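You operate a simulated robot arm through the tools that you are given. There is no shell and no other tool.

You are at the controls of a simulated two-armed robot. One attempt, no reset.

## Task
Pick up the black roll with the largest size on its label from the top of the trial table with one hand, pass it to the other hand and put it on the top of the let off cabinet. Set down upright: black roll.

Only the result counts: the job must be done as asked and must still hold three seconds after the hand-in. Knocking over, shifting, dropping, spilling or breaking anything else fails it.

## Robot
Two 7-joint arms with two-finger parallel grippers on one trunk, on a base that moves. Base frame: it is fixed to the floor where the robot stands at the start and does not move with it; the origin is under the middle of the robot, x ahead of it, y to its left, z up. Units: mm, rad, N and s.
The left shoulder is at the start at [20, 138, 1200], the right one opposite. With the tool pointing down near the work surface each hand reaches from about 120 to 500 mm from the robot's upright axis, wherever it stands, measured 20 degrees to its own side. Places, roughly: black roll [3500, 1000, 1000]; top of the let off cabinet [500, -1000, 1500]. Payload 1.57 kg a hand.
Tool frame (each hand has its own): the origin (TCP) lies between the finger pads and is the grasp point; the fingertips stand 30 mm ahead of it; z points along the fingers, y is the line along which they close. The gripper opens to 80 mm. The fingers are 17 mm wide and 12 mm thick; the gripper's body (40 by 82 mm) begins 80 mm behind the TCP.
Orientation is told as [roll, pitch, yaw] about the base's x, y, z axes, in that order, counted from this pose: with the fingers straight down and closing along the base's y, the tool's x points along the base's -x, its y along +y and its z along -z.

## Interface
- The arms move only by the tool send_rows. It takes "left_series", "right_series" or both (then of equal length, played together; a hand with none holds still); each is one flat list of numbers, 7 for each row, row after row: the shift along the base's x, y, z in mm, then the turn, a rotation vector about the base's x, y, z in rad, then the finger opening in mm, from 0 to 80. In form: [x, y, z, rx, ry, rz, jaw, x, y, z, rx, ry, rz, jaw, ...]. A call has 1 to 20 rows; each row is the pose to reach, as a shift and turn from the pose commanded when the call began. A row lasts 0.2 s, in which the tool goes at most 50 mm and 0.15 rad; a call with a longer step from one row to the next is refused whole, and so is a gripper value outside its range. A pose out of reach is approached as far as the arm can. The call stops where the force on the tool passes 40 N (or 10 N more than at its start, if that is more) or the arm is blocked; 0.2 s more then pass. The fingers move at their own pace (about 45 mm/s each) and stop on an object; they squeeze with about 23 N. The grip force told is the motor's: it shows also when the fingers shut on nothing. Time passes only in rows, and 0.2 s behind the last, so rows that repeat a pose let the fingers close. It gives the time, the measured TCP pose, the force on the tool (base axes), the opening and the grip force at its end, in the units of the frame above (readings bear some noise), with the torque about the TCP (base axes, N m) and any sound that the robot's microphone picked up.
- Cameras (640 x 400 px; columns grow to the right, rows downward): "scene" is now at [192, 5.8, 1121.6]; the picture's right is [0.07, -1.00, 0.00], its down [-0.21, -0.01, -0.98] and it looks along [0.98, 0.07, -0.21] (base axes); focal length 214 px, centre (320, 200). "left" rides on the left gripper at [72, 7, -122] in its tool frame; the picture's right is [-0.09, 1.00, 0.00], its down [-0.84, -0.08, -0.54] and it looks along [-0.54, -0.05, 0.84] (tool axes); focal length 238 px, centre (320, 200). "right" rides on the right gripper at [72, -7, -122] in its tool frame; the picture's right is [0.09, 1.00, 0.00], its down [-0.84, 0.08, -0.54] and it looks along [-0.54, 0.05, 0.84] (tool axes); focal length 238 px, centre (320, 200). There is no depth. A picture from a camera that has moved, and an enlarged one, comes with that camera's place and axes in the base frame and with its lens.
- grab_frame(camera): a new picture of that camera. No time passes.
- slide_trunk(by): slides the trunk up (or, below 0, down) by that many mm; the arms and the scene camera ride with it, the base frame stays. It gives what a move gives, with no picture.
- steer(legs): drives the robot by 1 to 6 legs, each [ahead, left, turn to the left] in mm, mm and rad, along the robot's own axes; the way and the turn of a leg run together, so that a leg with both is an arc; at most 1500 mm and 3.142 rad a leg. The arms and the cameras ride along, it lands a little off, and it stops where it bumps. It gives what a move gives.
- aim_head(pan, tilt): turns the head with the scene camera to pan (to the left, within 1.047 rad either way) and tilt (down, from -0.506 to 1.204), counted from straight ahead of the robot. It gives what a move gives.
- enlarge(camera, box): a new picture of the part [left, top, right, bottom] of that camera's present view, enlarged. No time passes.
- job_done(): hands the job in; it is judged then, once.

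Nothing tells you exact positions but the pictures and the camera data. Unless the task says otherwise, let go and move clear before handing in.

The tools are called after "Request:" as name(argument=value, ...) on one line, values as JSON. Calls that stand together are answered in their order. send_rows: Moves the arms, as the interface text tells. Its arguments: {"type":"object","properties":{"left_series":{"type":"array","items":{"type":"number"}},"right_series":{"type":"array","items":{"type":"number"}}},"required":[]} The other tools are called the same way: slide_trunk (by) moves the trunk up or down; steer (legs) drives the base; aim_head (pan, tilt) turns the head that bears the scene camera; grab_frame (camera) takes a picture; enlarge (camera, box) takes an enlarged picture of a part of a camera's view; job_done () hands the job in.

At the start:

```text
time: 0.0
left_eef_pos: [250.0, 114.3, 1082.3]
left_tcp_rot: [0.021, 0.289, 0.008]
left_wrist_force: [-0.2, 0.2, 0.2]
left_torque: [-0.01, -0.03, -0.04]
left_gripper_width: 80.0
left_finger_force: 0.0
right_eef_pos: [238.7, -163.7, 1060.8]
right_tcp_rot: [-0.242, 0.25, -0.053]
right_wrist_force: [0.0, 0.2, -0.4]
right_torque: [0.02, 0.01, 0.01]
right_gripper_width: 80.0
right_finger_force: 0.0
trunk travel left (down, up): [-575.0, 665.0]
robot x, y, heading: [1.4, 0.4, 0.001]
head pan, tilt (commanded): [0.07, 0.208]
```

scene: 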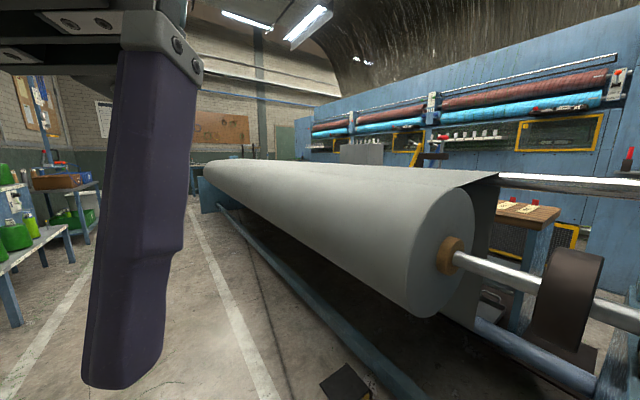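
right: 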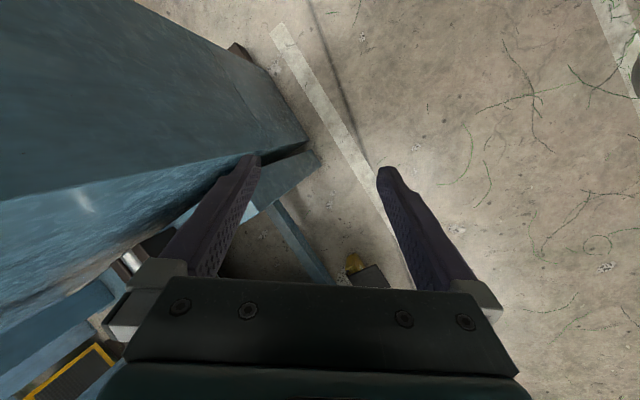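
left: 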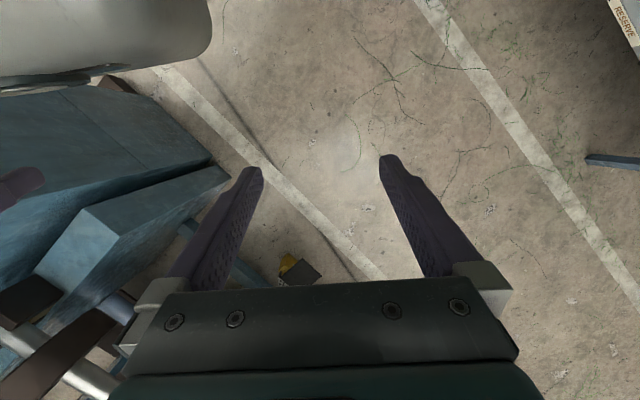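

I see a workshop with a large gray roll ahead and a blue cabinet on the right; the trial table should be far ahead-left. I'll look around with the head first.

Request:
aim_head(pan=0.5, tilt=0.1)

Request:
grab_frame(camera="scene")

Request:
aim_head(pan=-1.0, tilt=0.0)

Request:
grab_frame(camera="scene")

Request:
aim_head(pan=1.0, tilt=0.1)

Request:
grab_frame(camera="scene")

```text
time: 0.9
left_eef_pos: [249.4, 114.6, 1081.6]
left_tcp_rot: [0.022, 0.294, 0.008]
left_wrist_force: [-0.7, 0.4, -0.6]
left_torque: [0.0, 0.01, -0.01]
left_gripper_width: 80.1
left_finger_force: 0.1
right_eef_pos: [237.3, -163.3, 1060.0]
right_tcp_rot: [-0.244, 0.253, -0.055]
right_wrist_force: [0.1, -0.6, 0.3]
right_torque: [0.0, 0.02, 0.03]
right_gripper_width: 80.0
right_finger_force: 0.1
trunk travel left (down, up): [-575.0, 665.0]
robot x, y, heading: [1.7, 1.3, -0.001]
head pan, tilt (commanded): [0.499, 0.099]
```

```text
taken
camera scene: at [179.9, 43.2, 1131.7], right [0.48, -0.88, 0.0], down [-0.09, -0.05, -0.99], along [0.87, 0.48, -0.1], focal length 214 px, centre (320, 200)
```

scene: 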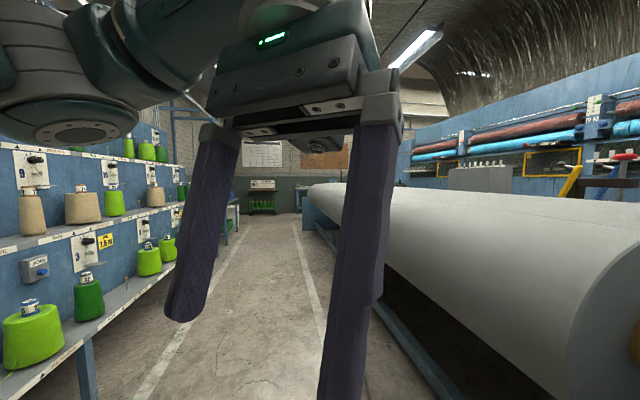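

```text
time: 2.5
left_eef_pos: [249.8, 115.8, 1081.4]
left_tcp_rot: [0.021, 0.291, 0.008]
left_wrist_force: [-0.5, 0.4, -0.2]
left_torque: [0.0, -0.04, -0.02]
left_gripper_width: 80.1
left_finger_force: 0.0
right_eef_pos: [237.4, -163.3, 1060.0]
right_tcp_rot: [-0.244, 0.251, -0.057]
right_wrist_force: [-0.3, 0.0, 1.0]
right_torque: [-0.02, -0.04, 0.04]
right_gripper_width: 80.0
right_finger_force: 0.0
trunk travel left (down, up): [-575.0, 665.0]
robot x, y, heading: [-1.4, -1.6, -0.002]
head pan, tilt (commanded): [-1.0, 0.0]
```

```text
taken
camera scene: at [147.7, -76.5, 1140.7], right [-0.84, -0.54, 0.0], down [0.0, 0.0, -1.0], along [0.54, -0.84, 0.0], focal length 214 px, centre (320, 200)
```

scene: 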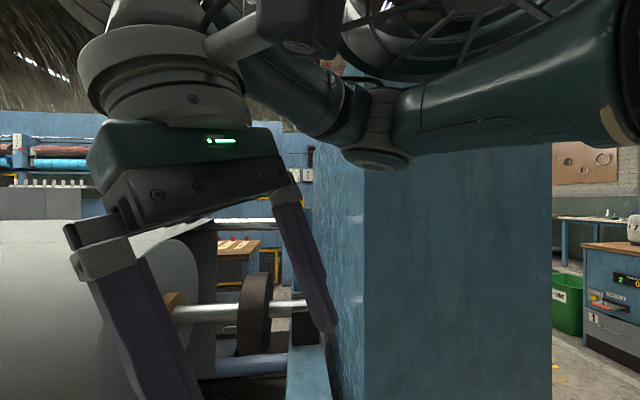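

```text
time: 4.4
left_eef_pos: [249.7, 115.0, 1082.9]
left_tcp_rot: [0.02, 0.292, 0.009]
left_wrist_force: [-0.1, -0.8, 0.3]
left_torque: [-0.01, 0.03, 0.02]
left_gripper_width: 79.7
left_finger_force: 0.0
right_eef_pos: [237.7, -163.2, 1060.2]
right_tcp_rot: [-0.242, 0.253, -0.055]
right_wrist_force: [0.3, 0.6, 0.1]
right_torque: [-0.01, 0.01, 0.03]
right_gripper_width: 80.2
right_finger_force: 0.3
trunk travel left (down, up): [-575.0, 665.0]
robot x, y, heading: [-0.6, -0.1, 0.004]
head pan, tilt (commanded): [1.0, 0.099]
```

```text
taken
camera scene: at [148.8, 76.6, 1131.7], right [0.84, -0.54, 0.0], down [-0.05, -0.08, -1.0], along [0.54, 0.84, -0.1], focal length 214 px, centre (320, 200)
```

scene: 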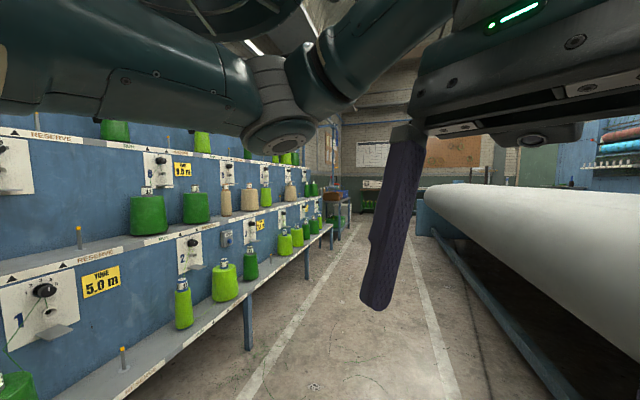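

The direct view to the roll place is hidden by the big gray beam and the left hand. I'll raise the trunk to look over it.

Request:
slide_trunk(by=500)

Request:
aim_head(pan=0.1, tilt=0.25)

Request:
grab_frame(camera="scene")

Request:
aim_head(pan=-0.6, tilt=0.3)

Request:
grab_frame(camera="scene")

Request:
aim_head(pan=-1.047, tilt=0.3)

Request:
grab_frame(camera="scene")

```text
refused: 500 is not a number from -400 to 400
```

```text
time: 5.6
left_eef_pos: [250.1, 114.8, 1081.6]
left_tcp_rot: [0.021, 0.295, 0.009]
left_wrist_force: [-0.1, -0.6, 0.6]
left_torque: [-0.02, -0.03, 0.03]
left_gripper_width: 79.8
left_finger_force: 0.1
right_eef_pos: [237.4, -162.7, 1059.0]
right_tcp_rot: [-0.244, 0.252, -0.054]
right_wrist_force: [-0.8, 0.8, -0.5]
right_torque: [0.02, 0.02, -0.03]
right_gripper_width: 80.1
right_finger_force: 0.2
trunk travel left (down, up): [-575.0, 665.0]
robot x, y, heading: [-1.3, -0.4, 0.001]
head pan, tilt (commanded): [0.099, 0.25]
```

```text
taken
camera scene: at [192.0, 8.6, 1117.8], right [0.1, -0.99, 0.0], down [-0.25, -0.02, -0.97], along [0.96, 0.1, -0.25], focal length 214 px, centre (320, 200)
```

scene: 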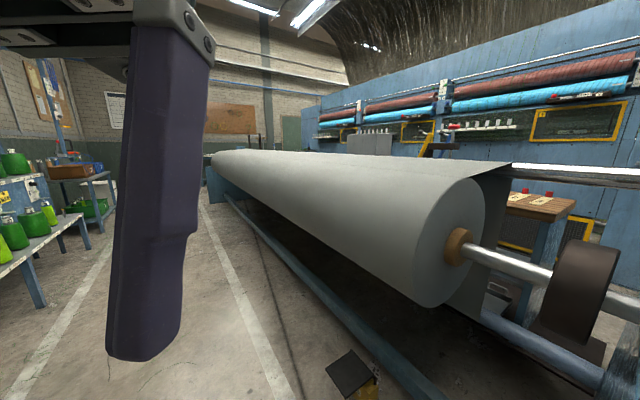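

```text
time: 6.7
left_eef_pos: [250.1, 114.5, 1081.8]
left_tcp_rot: [0.02, 0.293, 0.011]
left_wrist_force: [0.0, -0.8, 0.1]
left_torque: [-0.02, -0.01, 0.01]
left_gripper_width: 80.4
left_finger_force: 0.1
right_eef_pos: [237.4, -163.0, 1059.5]
right_tcp_rot: [-0.244, 0.251, -0.056]
right_wrist_force: [-0.6, -0.5, 0.4]
right_torque: [-0.01, 0.01, 0.0]
right_gripper_width: 80.0
right_finger_force: 0.1
trunk travel left (down, up): [-575.0, 665.0]
robot x, y, heading: [-4.6, 1.6, -0.004]
head pan, tilt (commanded): [-0.6, 0.3]
```

```text
taken
camera scene: at [176.1, -53.5, 1113.0], right [-0.56, -0.83, 0.0], down [-0.24, 0.17, -0.96], along [0.79, -0.54, -0.3], focal length 214 px, centre (320, 200)
```

scene: 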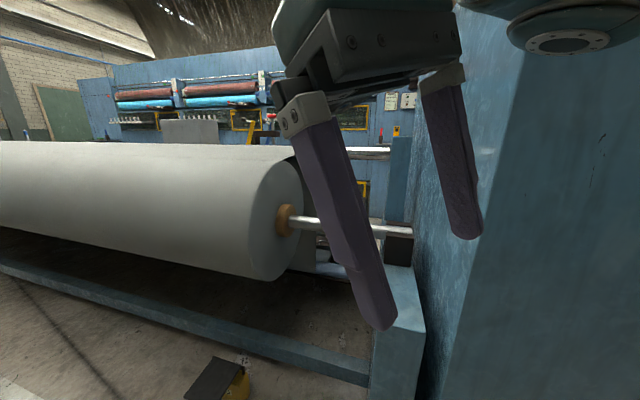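

```text
time: 7.6
left_eef_pos: [248.5, 115.0, 1082.0]
left_tcp_rot: [0.02, 0.293, 0.009]
left_wrist_force: [0.9, -0.2, 0.5]
left_torque: [0.03, 0.01, 0.03]
left_gripper_width: 80.3
left_finger_force: 0.0
right_eef_pos: [237.8, -164.5, 1060.2]
right_tcp_rot: [-0.244, 0.252, -0.055]
right_wrist_force: [0.6, -0.1, 0.0]
right_torque: [-0.01, 0.01, -0.01]
right_gripper_width: 79.9
right_finger_force: 0.1
trunk travel left (down, up): [-575.0, 665.0]
robot x, y, heading: [-0.7, -3.1, 0.006]
head pan, tilt (commanded): [-1.047, 0.3]
```

```text
taken
camera scene: at [145.8, -81.6, 1113.0], right [-0.87, -0.5, 0.0], down [-0.15, 0.26, -0.96], along [0.48, -0.83, -0.3], focal length 214 px, centre (320, 200)
```

scene: 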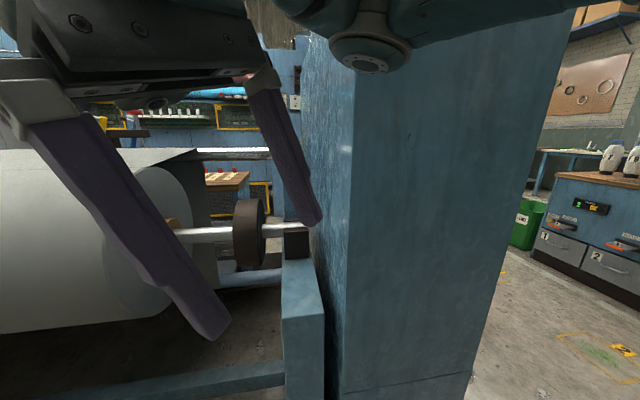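

The tall teal cabinet on my right is the let-off cabinet (top near z 1500). I'll raise the trunk to see over the beam toward the trial table.

Request:
slide_trunk(by=400)

Request:
aim_head(pan=0.1, tilt=0.3)

Request:
grab_frame(camera="scene")

Request:
aim_head(pan=-0.5, tilt=0.4)

Request:
grab_frame(camera="scene")

Request:
aim_head(pan=-1.047, tilt=0.4)

Request:
grab_frame(camera="scene")

```text
time: 11.4
left_eef_pos: [249.6, 115.2, 1481.9]
left_tcp_rot: [0.021, 0.293, 0.009]
left_wrist_force: [0.6, 0.2, 0.2]
left_torque: [0.0, -0.03, 0.01]
left_gripper_width: 80.0
left_finger_force: 0.0
right_eef_pos: [237.5, -163.2, 1460.4]
right_tcp_rot: [-0.243, 0.251, -0.055]
right_wrist_force: [0.4, -0.2, 0.0]
right_torque: [-0.03, -0.03, -0.02]
right_gripper_width: 80.1
right_finger_force: 0.1
trunk travel left (down, up): [-975.0, 265.0]
robot x, y, heading: [3.4, -0.3, -0.003]
head pan, tilt (commanded): [-1.047, 0.3]
```

```text
time: 12.8
left_eef_pos: [248.8, 115.1, 1481.7]
left_tcp_rot: [0.021, 0.295, 0.009]
left_wrist_force: [-0.1, 0.1, -0.8]
left_torque: [0.0, 0.01, 0.0]
left_gripper_width: 79.9
left_finger_force: 0.0
right_eef_pos: [238.0, -163.6, 1459.2]
right_tcp_rot: [-0.246, 0.251, -0.057]
right_wrist_force: [-0.4, 0.0, 0.4]
right_torque: [0.01, 0.02, -0.02]
right_gripper_width: 80.0
right_finger_force: 0.0
trunk travel left (down, up): [-975.0, 265.0]
robot x, y, heading: [-1.4, -1.5, -0.001]
head pan, tilt (commanded): [0.099, 0.3]
```

```text
taken
camera scene: at [192.0, 8.4, 1513.0], right [0.1, -1.0, 0.0], down [-0.29, -0.03, -0.96], along [0.95, 0.09, -0.3], focal length 214 px, centre (320, 200)
```

scene: 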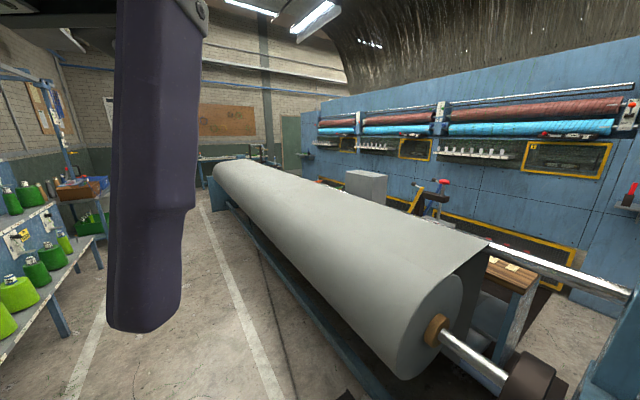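

```text
time: 13.8
left_eef_pos: [249.2, 115.0, 1482.3]
left_tcp_rot: [0.021, 0.293, 0.009]
left_wrist_force: [0.4, 0.0, -0.1]
left_torque: [-0.02, 0.01, 0.01]
left_gripper_width: 79.9
left_finger_force: 0.0
right_eef_pos: [237.8, -163.6, 1460.4]
right_tcp_rot: [-0.245, 0.252, -0.056]
right_wrist_force: [0.4, -0.7, 0.4]
right_torque: [0.01, 0.0, -0.03]
right_gripper_width: 80.0
right_finger_force: 0.0
trunk travel left (down, up): [-975.0, 265.0]
robot x, y, heading: [1.8, -4.8, 0.0]
head pan, tilt (commanded): [-0.499, 0.4]
```

```text
taken
camera scene: at [180.4, -45.1, 1503.8], right [-0.48, -0.88, 0.0], down [-0.34, 0.19, -0.92], along [0.81, -0.44, -0.39], focal length 214 px, centre (320, 200)
```

scene: 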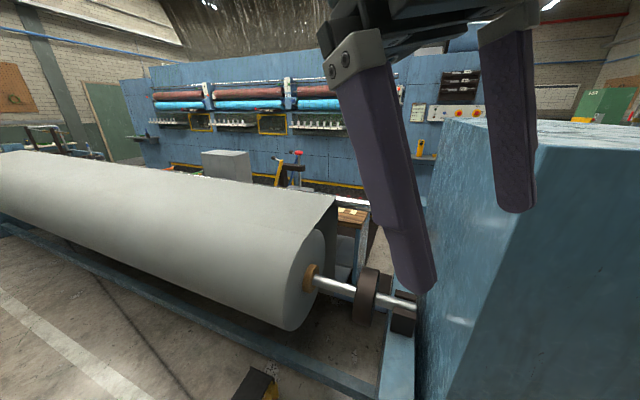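

```text
time: 14.8
left_eef_pos: [250.9, 115.1, 1482.5]
left_tcp_rot: [0.021, 0.294, 0.009]
left_wrist_force: [0.3, -0.4, 0.9]
left_torque: [0.01, 0.03, 0.03]
left_gripper_width: 80.1
left_finger_force: 0.1
right_eef_pos: [237.7, -164.2, 1459.0]
right_tcp_rot: [-0.244, 0.252, -0.056]
right_wrist_force: [-0.4, 0.0, -0.1]
right_torque: [-0.02, -0.03, -0.01]
right_gripper_width: 79.9
right_finger_force: 0.1
trunk travel left (down, up): [-975.0, 265.0]
robot x, y, heading: [3.0, 1.5, -0.001]
head pan, tilt (commanded): [-1.047, 0.4]
```

```text
taken
camera scene: at [145.4, -81.0, 1503.8], right [-0.87, -0.5, 0.0], down [-0.19, 0.34, -0.92], along [0.46, -0.8, -0.39], focal length 214 px, centre (320, 200)
```

scene: 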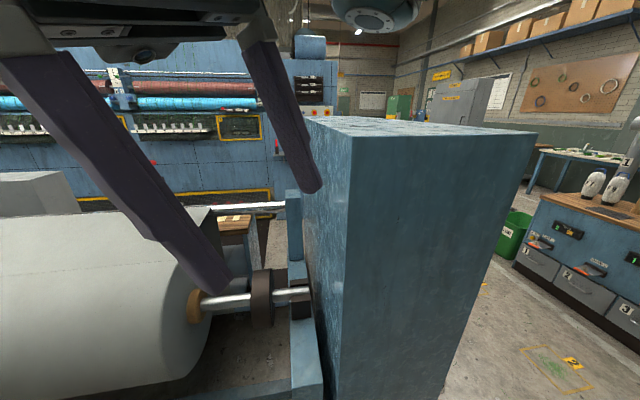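

Request:
aim_head(pan=0.2, tilt=0.3)

Request:
slide_trunk(by=260)

Request:
grab_frame(camera="scene")

Request:
enlarge(camera="scene", box=[200, 80, 440, 230])

```text
time: 16.2
left_eef_pos: [249.3, 114.7, 1481.0]
left_tcp_rot: [0.023, 0.293, 0.008]
left_wrist_force: [0.3, 0.9, 0.7]
left_torque: [-0.01, -0.01, 0.0]
left_gripper_width: 79.9
left_finger_force: 0.0
right_eef_pos: [237.6, -164.8, 1459.3]
right_tcp_rot: [-0.242, 0.251, -0.057]
right_wrist_force: [-0.8, -0.1, -0.2]
right_torque: [0.0, -0.03, -0.03]
right_gripper_width: 80.2
right_finger_force: 0.0
trunk travel left (down, up): [-975.0, 265.0]
robot x, y, heading: [-1.2, 0.4, 0.001]
head pan, tilt (commanded): [0.201, 0.3]
```

```text
time: 18.9
left_eef_pos: [248.8, 115.1, 1741.4]
left_tcp_rot: [0.021, 0.293, 0.01]
left_wrist_force: [-0.1, 0.2, -0.6]
left_torque: [0.02, 0.0, 0.01]
left_gripper_width: 79.9
left_finger_force: 0.0
right_eef_pos: [237.7, -163.7, 1719.0]
right_tcp_rot: [-0.245, 0.25, -0.056]
right_wrist_force: [-0.5, 0.5, -0.1]
right_torque: [0.02, -0.03, 0.01]
right_gripper_width: 79.9
right_finger_force: 0.1
trunk travel left (down, up): [-1235.0, 5.0]
robot x, y, heading: [1.5, 2.0, 0.005]
head pan, tilt (commanded): [0.201, 0.3]
```

```text
taken
camera scene: at [190.5, 17.8, 1773.0], right [0.2, -0.98, 0.0], down [-0.29, -0.06, -0.96], along [0.94, 0.19, -0.3], focal length 214 px, centre (320, 200)
```

scene: 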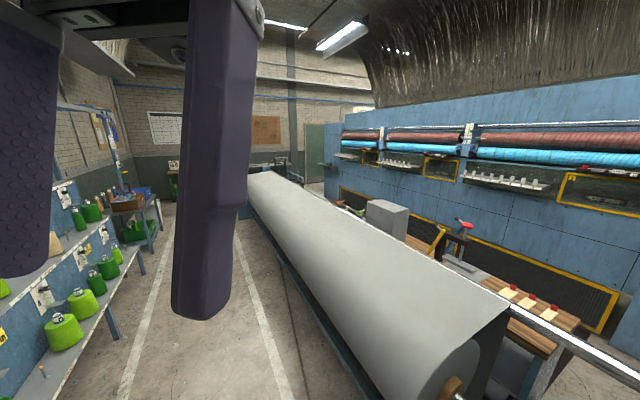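

```text
2.67 times, centred on (320, 155) of scene
camera zoom: at [190.5, 17.8, 1773.0], right [0.2, -0.98, 0.0], down [-0.29, -0.06, -0.96], along [0.94, 0.19, -0.3], focal length 572 px, centre (320, 320)
```

zoom: 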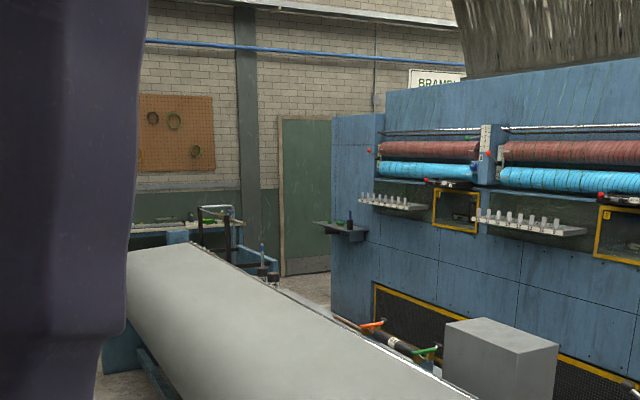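

Request:
enlarge(camera="scene", box=[240, 140, 336, 200])

Request:
enlarge(camera="scene", box=[320, 170, 480, 270])

Request:
enlarge(camera="scene", box=[430, 240, 640, 372])

```text
6.67 times, centred on (288, 170) of scene
camera zoom: at [190.5, 17.8, 1773.0], right [0.2, -0.98, 0.0], down [-0.29, -0.06, -0.96], along [0.94, 0.19, -0.3], focal length 1430 px, centre (533, 400)
```

zoom: 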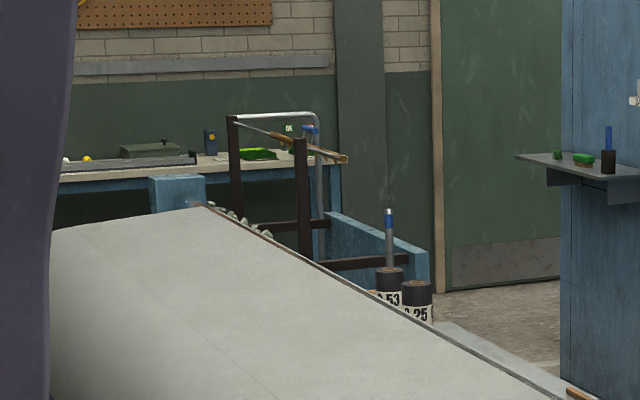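

```text
4.00 times, centred on (400, 220) of scene
camera zoom: at [190.5, 17.8, 1773.0], right [0.2, -0.98, 0.0], down [-0.29, -0.06, -0.96], along [0.94, 0.19, -0.3], focal length 858 px, centre (0, 120)
```

zoom: 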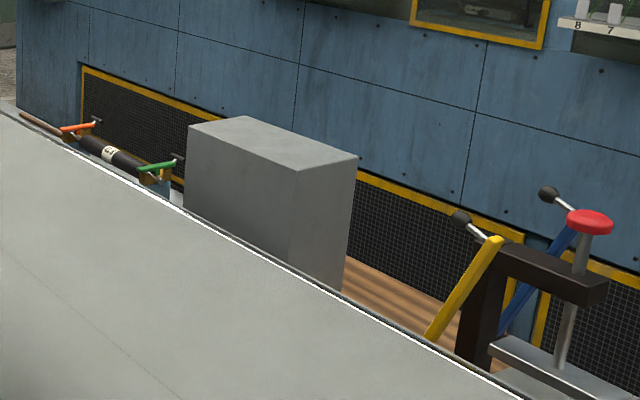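

```text
3.03 times, centred on (535, 306) of scene
camera zoom: at [190.5, 17.8, 1773.0], right [0.2, -0.98, 0.0], down [-0.29, -0.06, -0.96], along [0.94, 0.19, -0.3], focal length 650 px, centre (-332, -121)
```

zoom: 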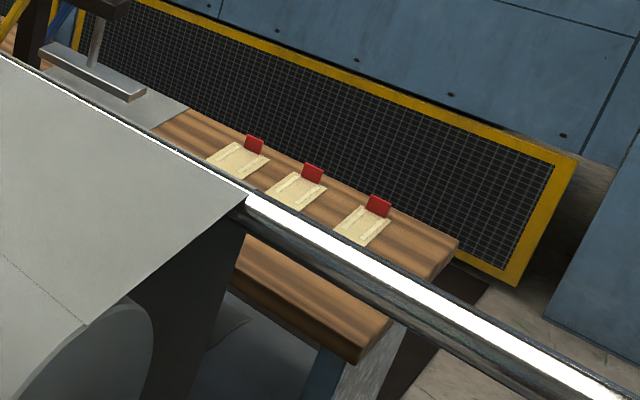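

Zooming shows black rolls labelled about 0.53 and 0.25 behind the far end of the big beam, near (3470, 1040, 1000). The aisle runs at about 0.6 rad to my left; I'll turn along it and look.

Request:
steer(legs=[[0, 0, 0.597]])

Request:
aim_head(pan=0.0, tilt=0.4)

Request:
grab_frame(camera="scene")

Request:
aim_head(pan=-0.5, tilt=0.4)

Request:
grab_frame(camera="scene")

```text
time: 20.9
left_eef_pos: [143.7, 234.5, 1741.8]
left_tcp_rot: [0.021, 0.291, 0.598]
left_wrist_force: [-0.9, 0.2, -0.3]
left_torque: [0.01, 0.01, 0.02]
left_gripper_width: 80.0
left_finger_force: 0.2
right_eef_pos: [287.8, -3.8, 1720.1]
right_tcp_rot: [-0.245, 0.251, 0.534]
right_wrist_force: [-0.3, -0.2, -0.2]
right_torque: [0.02, 0.03, -0.02]
right_gripper_width: 79.8
right_finger_force: 0.2
trunk travel left (down, up): [-1235.0, 5.0]
robot x, y, heading: [3.3, 1.6, 0.594]
head pan, tilt (commanded): [0.201, 0.3]
```

```text
time: 21.6
left_eef_pos: [144.2, 234.3, 1742.0]
left_tcp_rot: [0.023, 0.293, 0.598]
left_wrist_force: [0.0, 0.2, -0.2]
left_torque: [0.01, 0.01, 0.03]
left_gripper_width: 80.2
left_finger_force: 0.1
right_eef_pos: [288.9, -4.9, 1720.1]
right_tcp_rot: [-0.245, 0.252, 0.532]
right_wrist_force: [-0.2, -0.2, -0.5]
right_torque: [-0.04, 0.01, -0.03]
right_gripper_width: 80.2
right_finger_force: 0.1
trunk travel left (down, up): [-1235.0, 5.0]
robot x, y, heading: [0.2, -0.5, 0.593]
head pan, tilt (commanded): [0.0, 0.4]
```

```text
taken
camera scene: at [159.1, 106.3, 1763.8], right [0.56, -0.83, 0.0], down [-0.32, -0.22, -0.92], along [0.77, 0.51, -0.39], focal length 214 px, centre (320, 200)
```

scene: 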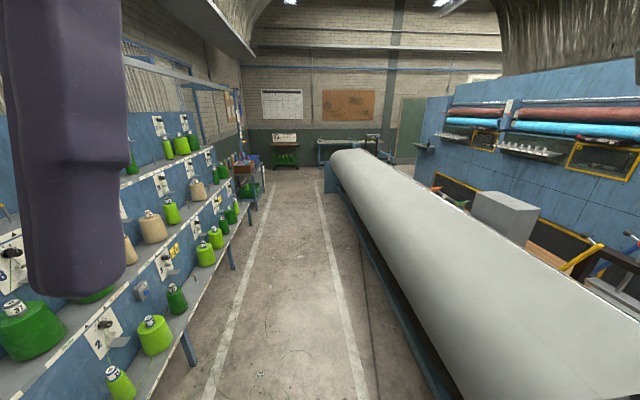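

```text
time: 22.5
left_eef_pos: [142.7, 234.7, 1742.5]
left_tcp_rot: [0.022, 0.294, 0.596]
left_wrist_force: [0.4, 0.3, 0.5]
left_torque: [0.02, 0.0, 0.0]
left_gripper_width: 79.9
left_finger_force: 0.0
right_eef_pos: [289.1, -4.2, 1719.7]
right_tcp_rot: [-0.244, 0.253, 0.531]
right_wrist_force: [-0.3, 0.2, 0.1]
right_torque: [-0.03, 0.03, 0.01]
right_gripper_width: 80.0
right_finger_force: 0.2
trunk travel left (down, up): [-1235.0, 5.0]
robot x, y, heading: [2.6, -0.6, 0.592]
head pan, tilt (commanded): [-0.499, 0.4]
```

```text
taken
camera scene: at [174.4, 63.2, 1763.8], right [0.09, -1.0, 0.0], down [-0.39, -0.04, -0.92], along [0.92, 0.08, -0.39], focal length 214 px, centre (320, 200)
```

scene: 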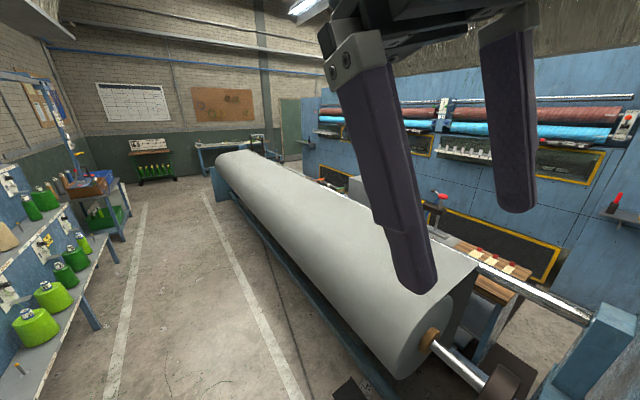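

The aisle runs along the beam to its far end, where I can turn right toward the trial table. I'll drive along it in steps.

Request:
steer(legs=[[0, 0, 0.045], [1500, 80, 0], [1000, 40, 0]])

Request:
aim_head(pan=-0.7, tilt=0.4)

Request:
grab_frame(camera="scene")

Request:
aim_head(pan=0.0, tilt=0.4)

Request:
grab_frame(camera="scene")

```text
refused: leg 2 is longer than a leg can be; nothing moved
```

```text
time: 23.3
left_eef_pos: [143.8, 233.7, 1741.4]
left_tcp_rot: [0.021, 0.293, 0.598]
left_wrist_force: [-0.4, 0.1, 0.3]
left_torque: [0.0, -0.01, -0.04]
left_gripper_width: 79.9
left_finger_force: 0.1
right_eef_pos: [289.2, -4.3, 1718.7]
right_tcp_rot: [-0.245, 0.252, 0.532]
right_wrist_force: [0.7, 0.3, -0.2]
right_torque: [0.04, 0.0, 0.05]
right_gripper_width: 80.1
right_finger_force: 0.1
trunk travel left (down, up): [-1235.0, 5.0]
robot x, y, heading: [0.4, -4.3, 0.593]
head pan, tilt (commanded): [-0.7, 0.4]
```

```text
taken
camera scene: at [174.3, 44.6, 1763.8], right [-0.11, -0.99, 0.0], down [-0.39, 0.04, -0.92], along [0.92, -0.1, -0.39], focal length 214 px, centre (320, 200)
```

scene: 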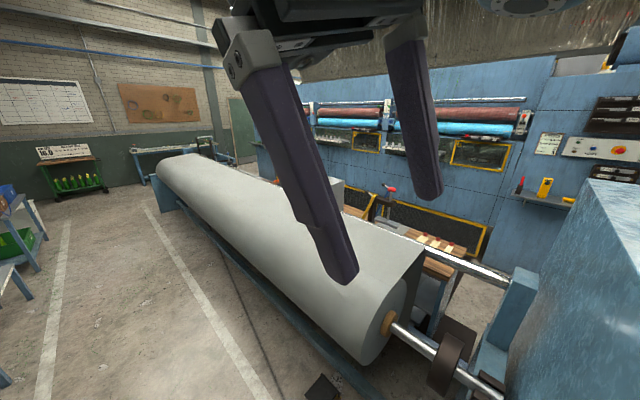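

```text
time: 24.3
left_eef_pos: [144.7, 234.2, 1741.4]
left_tcp_rot: [0.02, 0.292, 0.597]
left_wrist_force: [0.2, 0.7, 0.0]
left_torque: [-0.01, 0.01, 0.02]
left_gripper_width: 80.0
left_finger_force: 0.0
right_eef_pos: [288.9, -3.9, 1720.2]
right_tcp_rot: [-0.244, 0.251, 0.534]
right_wrist_force: [-0.2, -0.3, -0.5]
right_torque: [-0.01, 0.01, 0.0]
right_gripper_width: 80.0
right_finger_force: 0.1
trunk travel left (down, up): [-1235.0, 5.0]
robot x, y, heading: [-3.1, 1.2, 0.592]
head pan, tilt (commanded): [0.0, 0.4]
```

```text
taken
camera scene: at [159.2, 106.2, 1763.8], right [0.56, -0.83, 0.0], down [-0.32, -0.22, -0.92], along [0.77, 0.51, -0.39], focal length 214 px, centre (320, 200)
```

scene: 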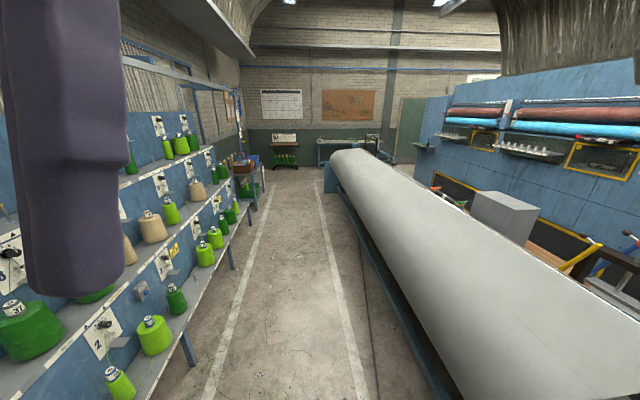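

Request:
steer(legs=[[0, 0, 0.045], [1200, 60, 0], [1200, 60, 0]])

Request:
aim_head(pan=-0.7, tilt=0.4)

Request:
grab_frame(camera="scene")

Request:
aim_head(pan=-0.15, tilt=0.4)

Request:
grab_frame(camera="scene")

```text
time: 36.4
left_eef_pos: [1986.4, 1729.0, 1741.2]
left_tcp_rot: [0.021, 0.293, 0.636]
left_wrist_force: [0.6, -0.1, -0.4]
left_torque: [0.01, -0.02, 0.0]
left_gripper_width: 79.9
left_finger_force: 0.0
right_eef_pos: [2141.1, 1495.5, 1718.6]
right_tcp_rot: [-0.243, 0.251, 0.572]
right_wrist_force: [0.4, -0.3, -0.5]
right_torque: [0.01, -0.02, 0.0]
right_gripper_width: 80.0
right_finger_force: 0.2
trunk travel left (down, up): [-1235.0, 5.0]
robot x, y, heading: [1854.5, 1489.4, 0.626]
head pan, tilt (commanded): [0.0, 0.4]
```

```text
time: 37.5
left_eef_pos: [1985.4, 1729.2, 1741.6]
left_tcp_rot: [0.023, 0.293, 0.635]
left_wrist_force: [0.9, -0.1, 0.4]
left_torque: [-0.01, 0.02, -0.01]
left_gripper_width: 79.8
left_finger_force: 0.0
right_eef_pos: [2140.2, 1495.4, 1719.5]
right_tcp_rot: [-0.244, 0.252, 0.571]
right_wrist_force: [0.2, 0.2, -0.6]
right_torque: [0.0, -0.03, -0.02]
right_gripper_width: 80.2
right_finger_force: 0.0
trunk travel left (down, up): [-1235.0, 5.0]
robot x, y, heading: [1851.7, 1494.1, 0.624]
head pan, tilt (commanded): [-0.7, 0.4]
```

```text
taken
camera scene: at [2024.6, 1540.7, 1763.8], right [-0.07, -1.0, 0.0], down [-0.39, 0.03, -0.92], along [0.92, -0.07, -0.39], focal length 214 px, centre (320, 200)
```

scene: 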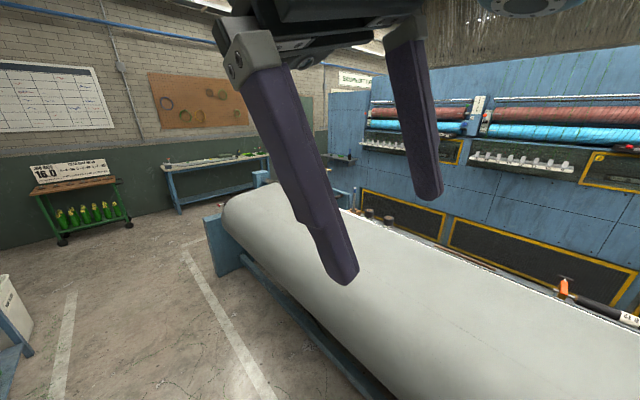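

```text
time: 38.4
left_eef_pos: [1985.6, 1729.4, 1741.9]
left_tcp_rot: [0.022, 0.295, 0.634]
left_wrist_force: [-0.6, -0.6, -0.2]
left_torque: [0.03, 0.01, -0.01]
left_gripper_width: 80.2
left_finger_force: 0.0
right_eef_pos: [2140.8, 1493.9, 1718.8]
right_tcp_rot: [-0.245, 0.253, 0.572]
right_wrist_force: [-0.2, -0.5, -0.2]
right_torque: [-0.04, -0.01, 0.04]
right_gripper_width: 79.9
right_finger_force: 0.0
trunk travel left (down, up): [-1235.0, 5.0]
robot x, y, heading: [1852.6, 1491.5, 0.63]
head pan, tilt (commanded): [-0.15, 0.4]
```

```text
taken
camera scene: at [2014.5, 1589.8, 1763.8], right [0.46, -0.89, 0.0], down [-0.35, -0.18, -0.92], along [0.82, 0.42, -0.39], focal length 214 px, centre (320, 200)
```

scene: 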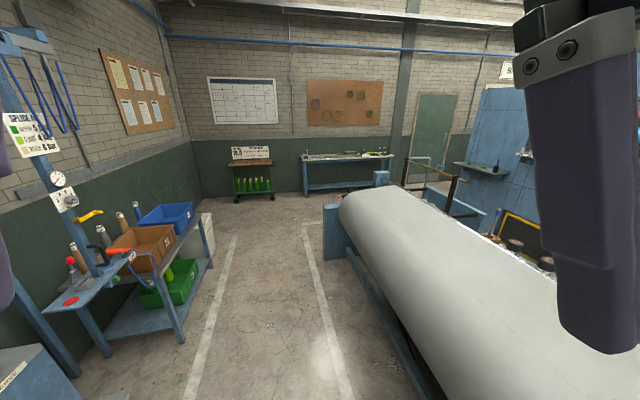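

Request:
enlarge(camera="scene", box=[400, 150, 560, 270])

Request:
aim_head(pan=-0.6, tilt=0.3)

Request:
grab_frame(camera="scene")

Request:
enlarge(camera="scene", box=[320, 160, 480, 260])

```text
3.33 times, centred on (480, 210) of scene
camera zoom: at [2014.5, 1589.8, 1763.8], right [0.46, -0.89, 0.0], down [-0.35, -0.18, -0.92], along [0.82, 0.42, -0.39], focal length 715 px, centre (-213, 167)
```

zoom: 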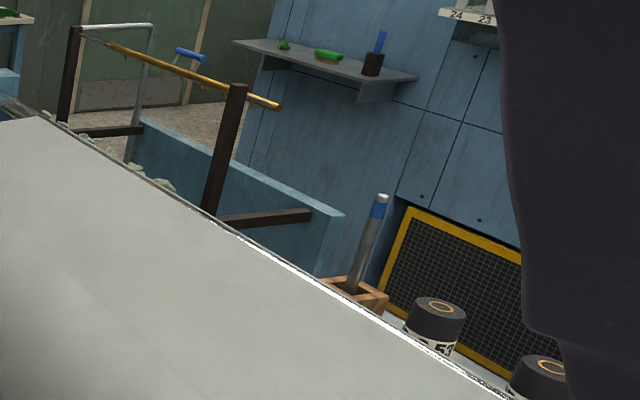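

```text
time: 39.3
left_eef_pos: [1986.8, 1728.6, 1740.8]
left_tcp_rot: [0.023, 0.293, 0.634]
left_wrist_force: [-1.1, 0.5, 1.0]
left_torque: [-0.01, 0.02, 0.0]
left_gripper_width: 79.8
left_finger_force: 0.1
right_eef_pos: [2140.4, 1496.0, 1719.6]
right_tcp_rot: [-0.244, 0.254, 0.572]
right_wrist_force: [-0.2, 0.6, 0.1]
right_torque: [0.0, -0.01, 0.01]
right_gripper_width: 80.0
right_finger_force: 0.0
trunk travel left (down, up): [-1235.0, 5.0]
robot x, y, heading: [1849.0, 1489.3, 0.626]
head pan, tilt (commanded): [-0.6, 0.3]
```

```text
taken
camera scene: at [2025.6, 1549.9, 1773.0], right [0.03, -1.0, 0.0], down [-0.3, -0.01, -0.96], along [0.95, 0.03, -0.3], focal length 214 px, centre (320, 200)
```

scene: 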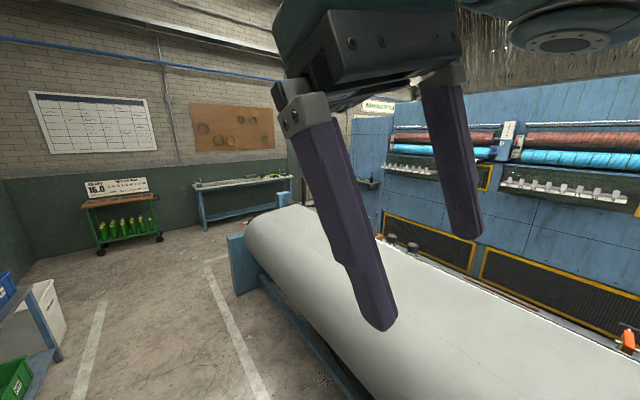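

```text
4.00 times, centred on (400, 210) of scene
camera zoom: at [2025.6, 1549.9, 1773.0], right [0.03, -1.0, 0.0], down [-0.3, -0.01, -0.96], along [0.95, 0.03, -0.3], focal length 858 px, centre (0, 160)
```

zoom: 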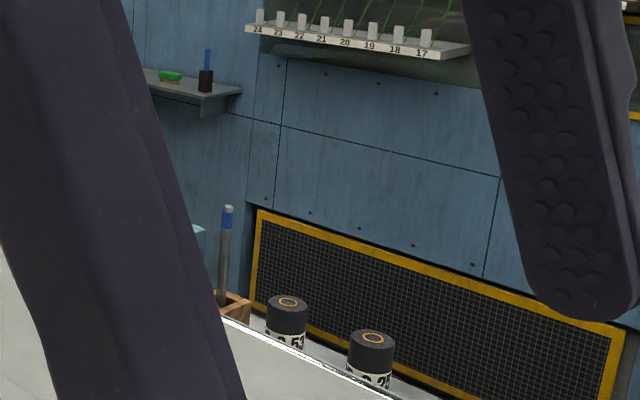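

The rolls triangulate to about (3503, 1051) and (3373, 942), top near z 1037, on a table just behind the beam. I'll drive to the beam's far end to see how to get around.

Request:
steer(legs=[[1200, 0, 0], [1000, 0, 0]])

Request:
aim_head(pan=-1.047, tilt=0.4)

Request:
grab_frame(camera="scene")

Request:
aim_head(pan=-0.3, tilt=0.5)

Request:
grab_frame(camera="scene")

```text
time: 50.2
left_eef_pos: [3752.3, 3044.9, 1740.6]
left_tcp_rot: [0.02, 0.293, 0.658]
left_wrist_force: [-0.3, -0.4, -0.8]
left_torque: [0.02, -0.01, 0.0]
left_gripper_width: 80.0
left_finger_force: 0.0
right_eef_pos: [3912.7, 2815.8, 1719.2]
right_tcp_rot: [-0.244, 0.253, 0.595]
right_wrist_force: [0.4, 0.6, -0.3]
right_torque: [0.0, -0.01, 0.0]
right_gripper_width: 80.1
right_finger_force: 0.0
trunk travel left (down, up): [-1235.0, 5.0]
robot x, y, heading: [3622.6, 2804.3, 0.65]
head pan, tilt (commanded): [-0.6, 0.3]
```

```text
time: 51.1
left_eef_pos: [3752.2, 3045.4, 1741.3]
left_tcp_rot: [0.023, 0.293, 0.659]
left_wrist_force: [-0.5, -0.1, 0.3]
left_torque: [-0.03, -0.02, 0.01]
left_gripper_width: 80.2
left_finger_force: 0.0
right_eef_pos: [3911.5, 2815.4, 1718.7]
right_tcp_rot: [-0.245, 0.253, 0.593]
right_wrist_force: [0.4, 1.0, 0.3]
right_torque: [0.01, 0.0, -0.01]
right_gripper_width: 79.8
right_finger_force: 0.1
trunk travel left (down, up): [-1235.0, 5.0]
robot x, y, heading: [3626.0, 2800.7, 0.652]
head pan, tilt (commanded): [-1.047, 0.4]
```

```text
taken
camera scene: at [3787.8, 2826.7, 1763.8], right [-0.38, -0.92, 0.0], down [-0.36, 0.15, -0.92], along [0.85, -0.35, -0.39], focal length 214 px, centre (320, 200)
```

scene: 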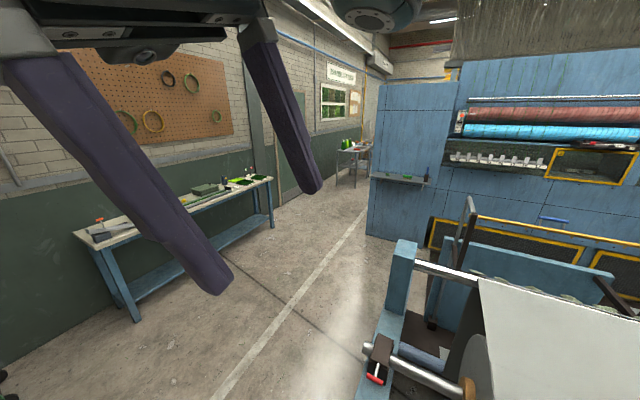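

```text
time: 52.2
left_eef_pos: [3750.6, 3044.5, 1741.7]
left_tcp_rot: [0.022, 0.293, 0.659]
left_wrist_force: [-0.2, -0.2, 0.3]
left_torque: [0.02, 0.02, 0.02]
left_gripper_width: 80.3
left_finger_force: 0.1
right_eef_pos: [3912.5, 2815.4, 1719.4]
right_tcp_rot: [-0.245, 0.253, 0.593]
right_wrist_force: [-0.4, 0.5, -0.7]
right_torque: [0.0, 0.01, 0.03]
right_gripper_width: 80.0
right_finger_force: 0.1
trunk travel left (down, up): [-1235.0, 5.0]
robot x, y, heading: [3619.4, 2801.1, 0.656]
head pan, tilt (commanded): [-0.3, 0.499]
```

```text
taken
camera scene: at [3787.7, 2893.6, 1754.6], right [0.34, -0.94, 0.0], down [-0.45, -0.16, -0.88], along [0.82, 0.3, -0.48], focal length 214 px, centre (320, 200)
```

scene: 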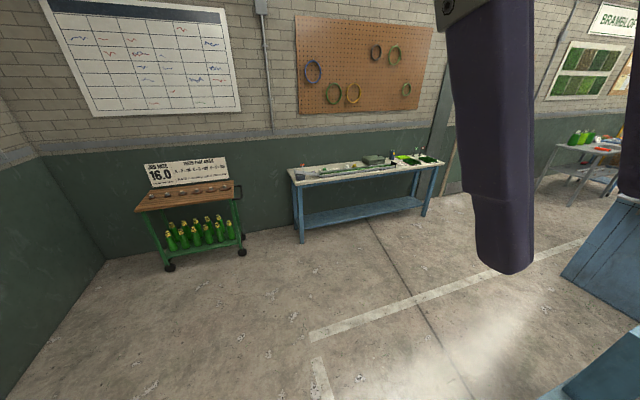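

The cross aisle past the beam end looks clear. I'll drive past the beam's end and turn right to look behind it.

Request:
steer(legs=[[1000, 0, 0], [0, 0, -1.57], [500, 0, 0]])

Request:
aim_head(pan=-0.7, tilt=0.4)

Request:
grab_frame(camera="scene")

Request:
aim_head(pan=0.1, tilt=0.4)

Request:
grab_frame(camera="scene")

```text
time: 63.8
left_eef_pos: [4977.8, 2898.8, 1741.8]
left_tcp_rot: [0.02, 0.292, -0.903]
left_wrist_force: [0.0, 0.5, 0.1]
left_torque: [0.03, 0.0, 0.0]
left_gripper_width: 80.2
left_finger_force: 0.0
right_eef_pos: [4751.3, 2737.0, 1719.9]
right_tcp_rot: [-0.245, 0.253, -0.967]
right_wrist_force: [0.1, 0.2, -0.5]
right_torque: [0.01, -0.01, 0.0]
right_gripper_width: 80.1
right_finger_force: 0.1
trunk travel left (down, up): [-1235.0, 5.0]
robot x, y, heading: [4730.3, 3028.3, -0.909]
head pan, tilt (commanded): [-0.3, 0.499]
```

```text
time: 64.7
left_eef_pos: [4977.5, 2899.5, 1741.2]
left_tcp_rot: [0.023, 0.293, -0.902]
left_wrist_force: [-0.1, 0.1, 0.4]
left_torque: [-0.01, 0.02, -0.02]
left_gripper_width: 80.0
left_finger_force: 0.0
right_eef_pos: [4750.7, 2737.0, 1719.6]
right_tcp_rot: [-0.245, 0.254, -0.968]
right_wrist_force: [1.2, -0.4, 0.6]
right_torque: [0.0, 0.0, 0.0]
right_gripper_width: 79.8
right_finger_force: 0.2
trunk travel left (down, up): [-1235.0, 5.0]
robot x, y, heading: [4734.9, 3026.2, -0.912]
head pan, tilt (commanded): [-0.7, 0.4]
```

```text
taken
camera scene: at [4791.7, 2853.0, 1763.7], right [-1.0, 0.04, 0.0], down [0.01, 0.39, -0.92], along [-0.04, -0.92, -0.39], focal length 214 px, centre (320, 200)
```

scene: 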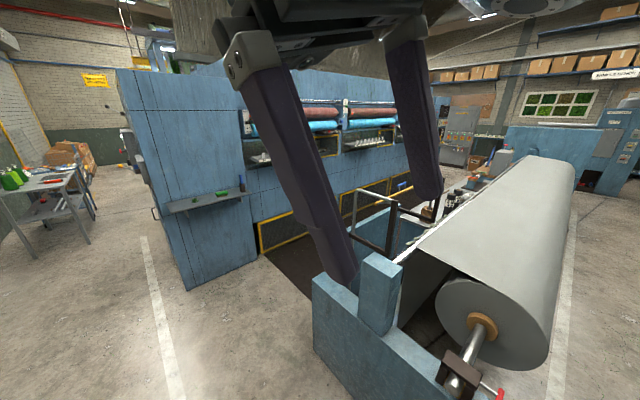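

```text
time: 65.8
left_eef_pos: [4979.5, 2899.3, 1741.2]
left_tcp_rot: [0.023, 0.294, -0.902]
left_wrist_force: [0.7, 1.0, -0.7]
left_torque: [-0.01, 0.01, -0.01]
left_gripper_width: 79.6
left_finger_force: 0.1
right_eef_pos: [4751.0, 2736.4, 1719.5]
right_tcp_rot: [-0.244, 0.252, -0.967]
right_wrist_force: [0.1, 0.1, 0.0]
right_torque: [0.02, -0.02, 0.02]
right_gripper_width: 79.6
right_finger_force: 0.1
trunk travel left (down, up): [-1235.0, 5.0]
robot x, y, heading: [4731.9, 3026.3, -0.908]
head pan, tilt (commanded): [0.099, 0.4]
```

```text
taken
camera scene: at [4859.1, 2878.3, 1763.8], right [-0.73, -0.69, 0.0], down [-0.27, 0.28, -0.92], along [0.63, -0.67, -0.39], focal length 214 px, centre (320, 200)
```

scene: 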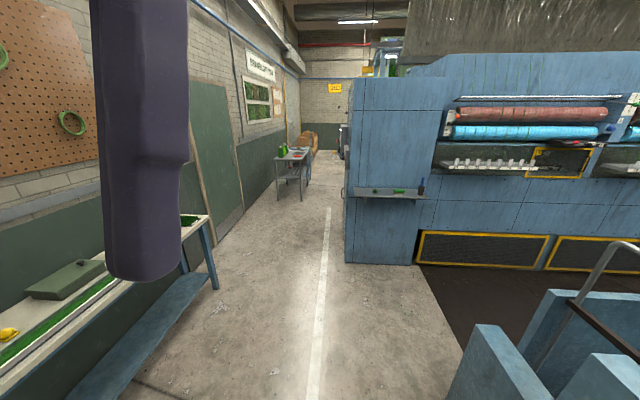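

There's a dark-floored passage between the beam and the blue loom wall. I'll move further and look down it.

Request:
steer(legs=[[700, 0, 0]])

Request:
aim_head(pan=-1.0, tilt=0.45)

Request:
grab_frame(camera="scene")

Request:
grab_frame(camera="right")

```text
time: 69.7
left_eef_pos: [5398.9, 2341.1, 1741.5]
left_tcp_rot: [0.023, 0.292, -0.919]
left_wrist_force: [0.3, 0.8, 0.4]
left_torque: [-0.01, -0.02, 0.02]
left_gripper_width: 80.1
left_finger_force: 0.0
right_eef_pos: [5168.3, 2182.1, 1719.9]
right_tcp_rot: [-0.245, 0.252, -0.984]
right_wrist_force: [0.6, -1.0, 0.5]
right_torque: [-0.02, -0.02, -0.01]
right_gripper_width: 79.9
right_finger_force: 0.1
trunk travel left (down, up): [-1235.0, 5.0]
robot x, y, heading: [5157.0, 2469.2, -0.927]
head pan, tilt (commanded): [0.099, 0.4]
```

```text
time: 71.0
left_eef_pos: [5398.7, 2342.3, 1741.3]
left_tcp_rot: [0.023, 0.293, -0.92]
left_wrist_force: [0.1, -0.6, -0.7]
left_torque: [0.01, 0.04, 0.02]
left_gripper_width: 80.2
left_finger_force: 0.0
right_eef_pos: [5168.4, 2182.2, 1719.5]
right_tcp_rot: [-0.246, 0.253, -0.985]
right_wrist_force: [-0.3, 0.2, -1.1]
right_torque: [-0.03, 0.04, 0.02]
right_gripper_width: 80.1
right_finger_force: 0.1
trunk travel left (down, up): [-1235.0, 5.0]
robot x, y, heading: [5159.2, 2474.0, -0.925]
head pan, tilt (commanded): [-1.0, 0.45]
```

```text
taken
camera scene: at [5184.9, 2304.4, 1759.1], right [-0.94, 0.35, 0.0], down [0.15, 0.41, -0.9], along [-0.31, -0.84, -0.44], focal length 214 px, centre (320, 200)
```

scene: 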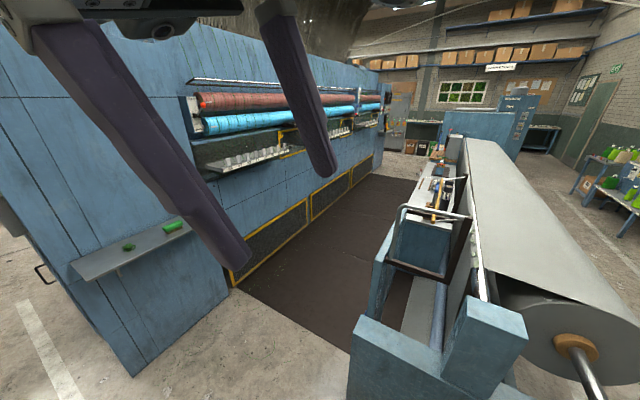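

```text
taken
camera right: at [5166.3, 2227.5, 1854.3], right [0.72, 0.66, -0.21], down [0.69, -0.67, 0.28], along [0.05, -0.35, -0.94], focal length 238 px, centre (320, 200)
```

right: 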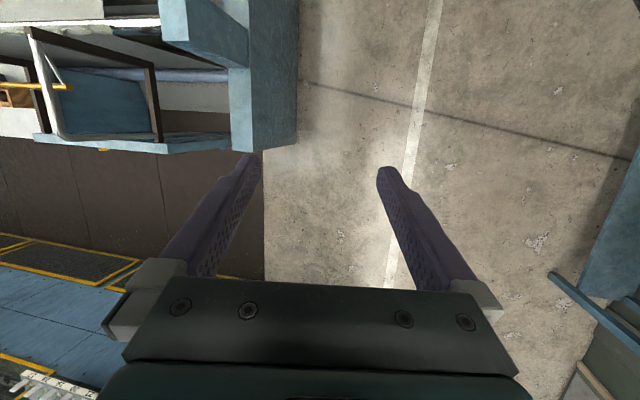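

The walkway is about 1.2 m wide with the trial table along the beam. I'll drive in and view the rolls.

Request:
steer(legs=[[1080, 0, 0], [0, 0, -1.57], [1000, 0, 0]])

Request:
aim_head(pan=-0.3, tilt=0.5)

Request:
grab_frame(camera="scene")

Request:
aim_head(pan=-0.8, tilt=0.6)

Request:
grab_frame(camera="scene")

```text
time: 85.1
left_eef_pos: [4835.6, 826.8, 1741.8]
left_tcp_rot: [0.021, 0.294, -2.542]
left_wrist_force: [0.4, -0.1, -0.2]
left_torque: [0.01, -0.03, 0.0]
left_gripper_width: 80.1
left_finger_force: 0.1
right_eef_pos: [4690.6, 1065.3, 1719.1]
right_tcp_rot: [-0.244, 0.255, -2.606]
right_wrist_force: [-0.7, -0.3, 0.6]
right_torque: [-0.02, 0.02, -0.02]
right_gripper_width: 80.1
right_finger_force: 0.1
trunk travel left (down, up): [-1235.0, 5.0]
robot x, y, heading: [4977.9, 1063.6, -2.55]
head pan, tilt (commanded): [-1.0, 0.45]
```

```text
time: 86.1
left_eef_pos: [4836.0, 827.5, 1742.5]
left_tcp_rot: [0.024, 0.293, -2.544]
left_wrist_force: [0.1, 0.3, -0.7]
left_torque: [0.0, 0.01, -0.02]
left_gripper_width: 79.7
left_finger_force: 0.1
right_eef_pos: [4689.9, 1066.4, 1718.2]
right_tcp_rot: [-0.245, 0.252, -2.607]
right_wrist_force: [-0.3, 0.3, -0.7]
right_torque: [0.01, 0.01, -0.01]
right_gripper_width: 79.8
right_finger_force: 0.0
trunk travel left (down, up): [-1235.0, 5.0]
robot x, y, heading: [4979.8, 1062.3, -2.549]
head pan, tilt (commanded): [-0.3, 0.499]
```

```text
taken
camera scene: at [4807.3, 978.7, 1754.6], right [-0.29, 0.96, 0.0], down [0.46, 0.14, -0.88], along [-0.84, -0.25, -0.48], focal length 214 px, centre (320, 200)
```

scene: 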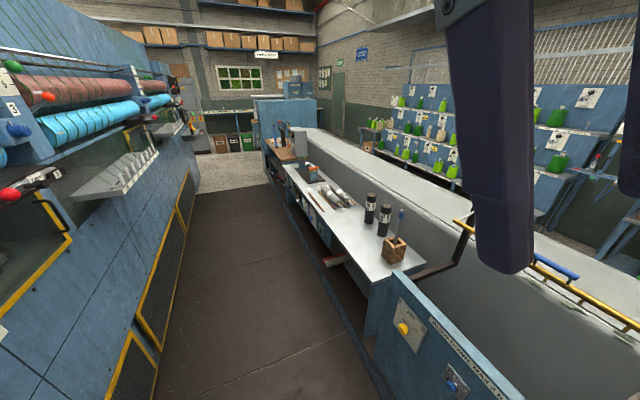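

```text
time: 87.1
left_eef_pos: [4835.2, 827.5, 1741.6]
left_tcp_rot: [0.024, 0.294, -2.542]
left_wrist_force: [-0.2, 0.9, -0.4]
left_torque: [-0.01, -0.03, 0.02]
left_gripper_width: 79.8
left_finger_force: 0.0
right_eef_pos: [4688.7, 1065.7, 1718.9]
right_tcp_rot: [-0.246, 0.254, -2.607]
right_wrist_force: [0.1, 0.3, 0.3]
right_torque: [-0.02, -0.01, 0.0]
right_gripper_width: 80.2
right_finger_force: 0.1
trunk travel left (down, up): [-1235.0, 5.0]
robot x, y, heading: [4977.0, 1060.4, -2.553]
head pan, tilt (commanded): [-0.799, 0.6]
```

```text
taken
camera scene: at [4808.0, 1022.9, 1745.5], right [0.21, 0.98, 0.0], down [0.55, -0.12, -0.83], along [-0.81, 0.17, -0.56], focal length 214 px, centre (320, 200)
```

scene: 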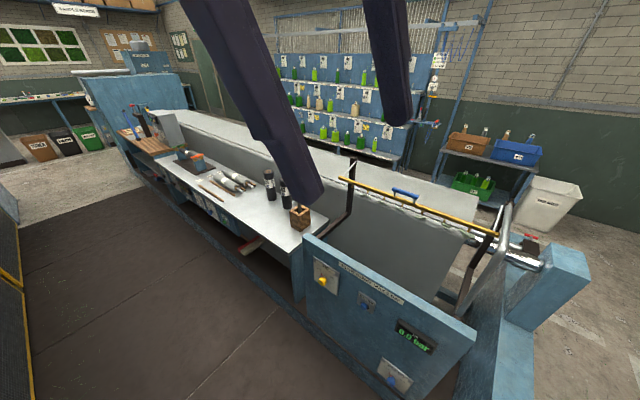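

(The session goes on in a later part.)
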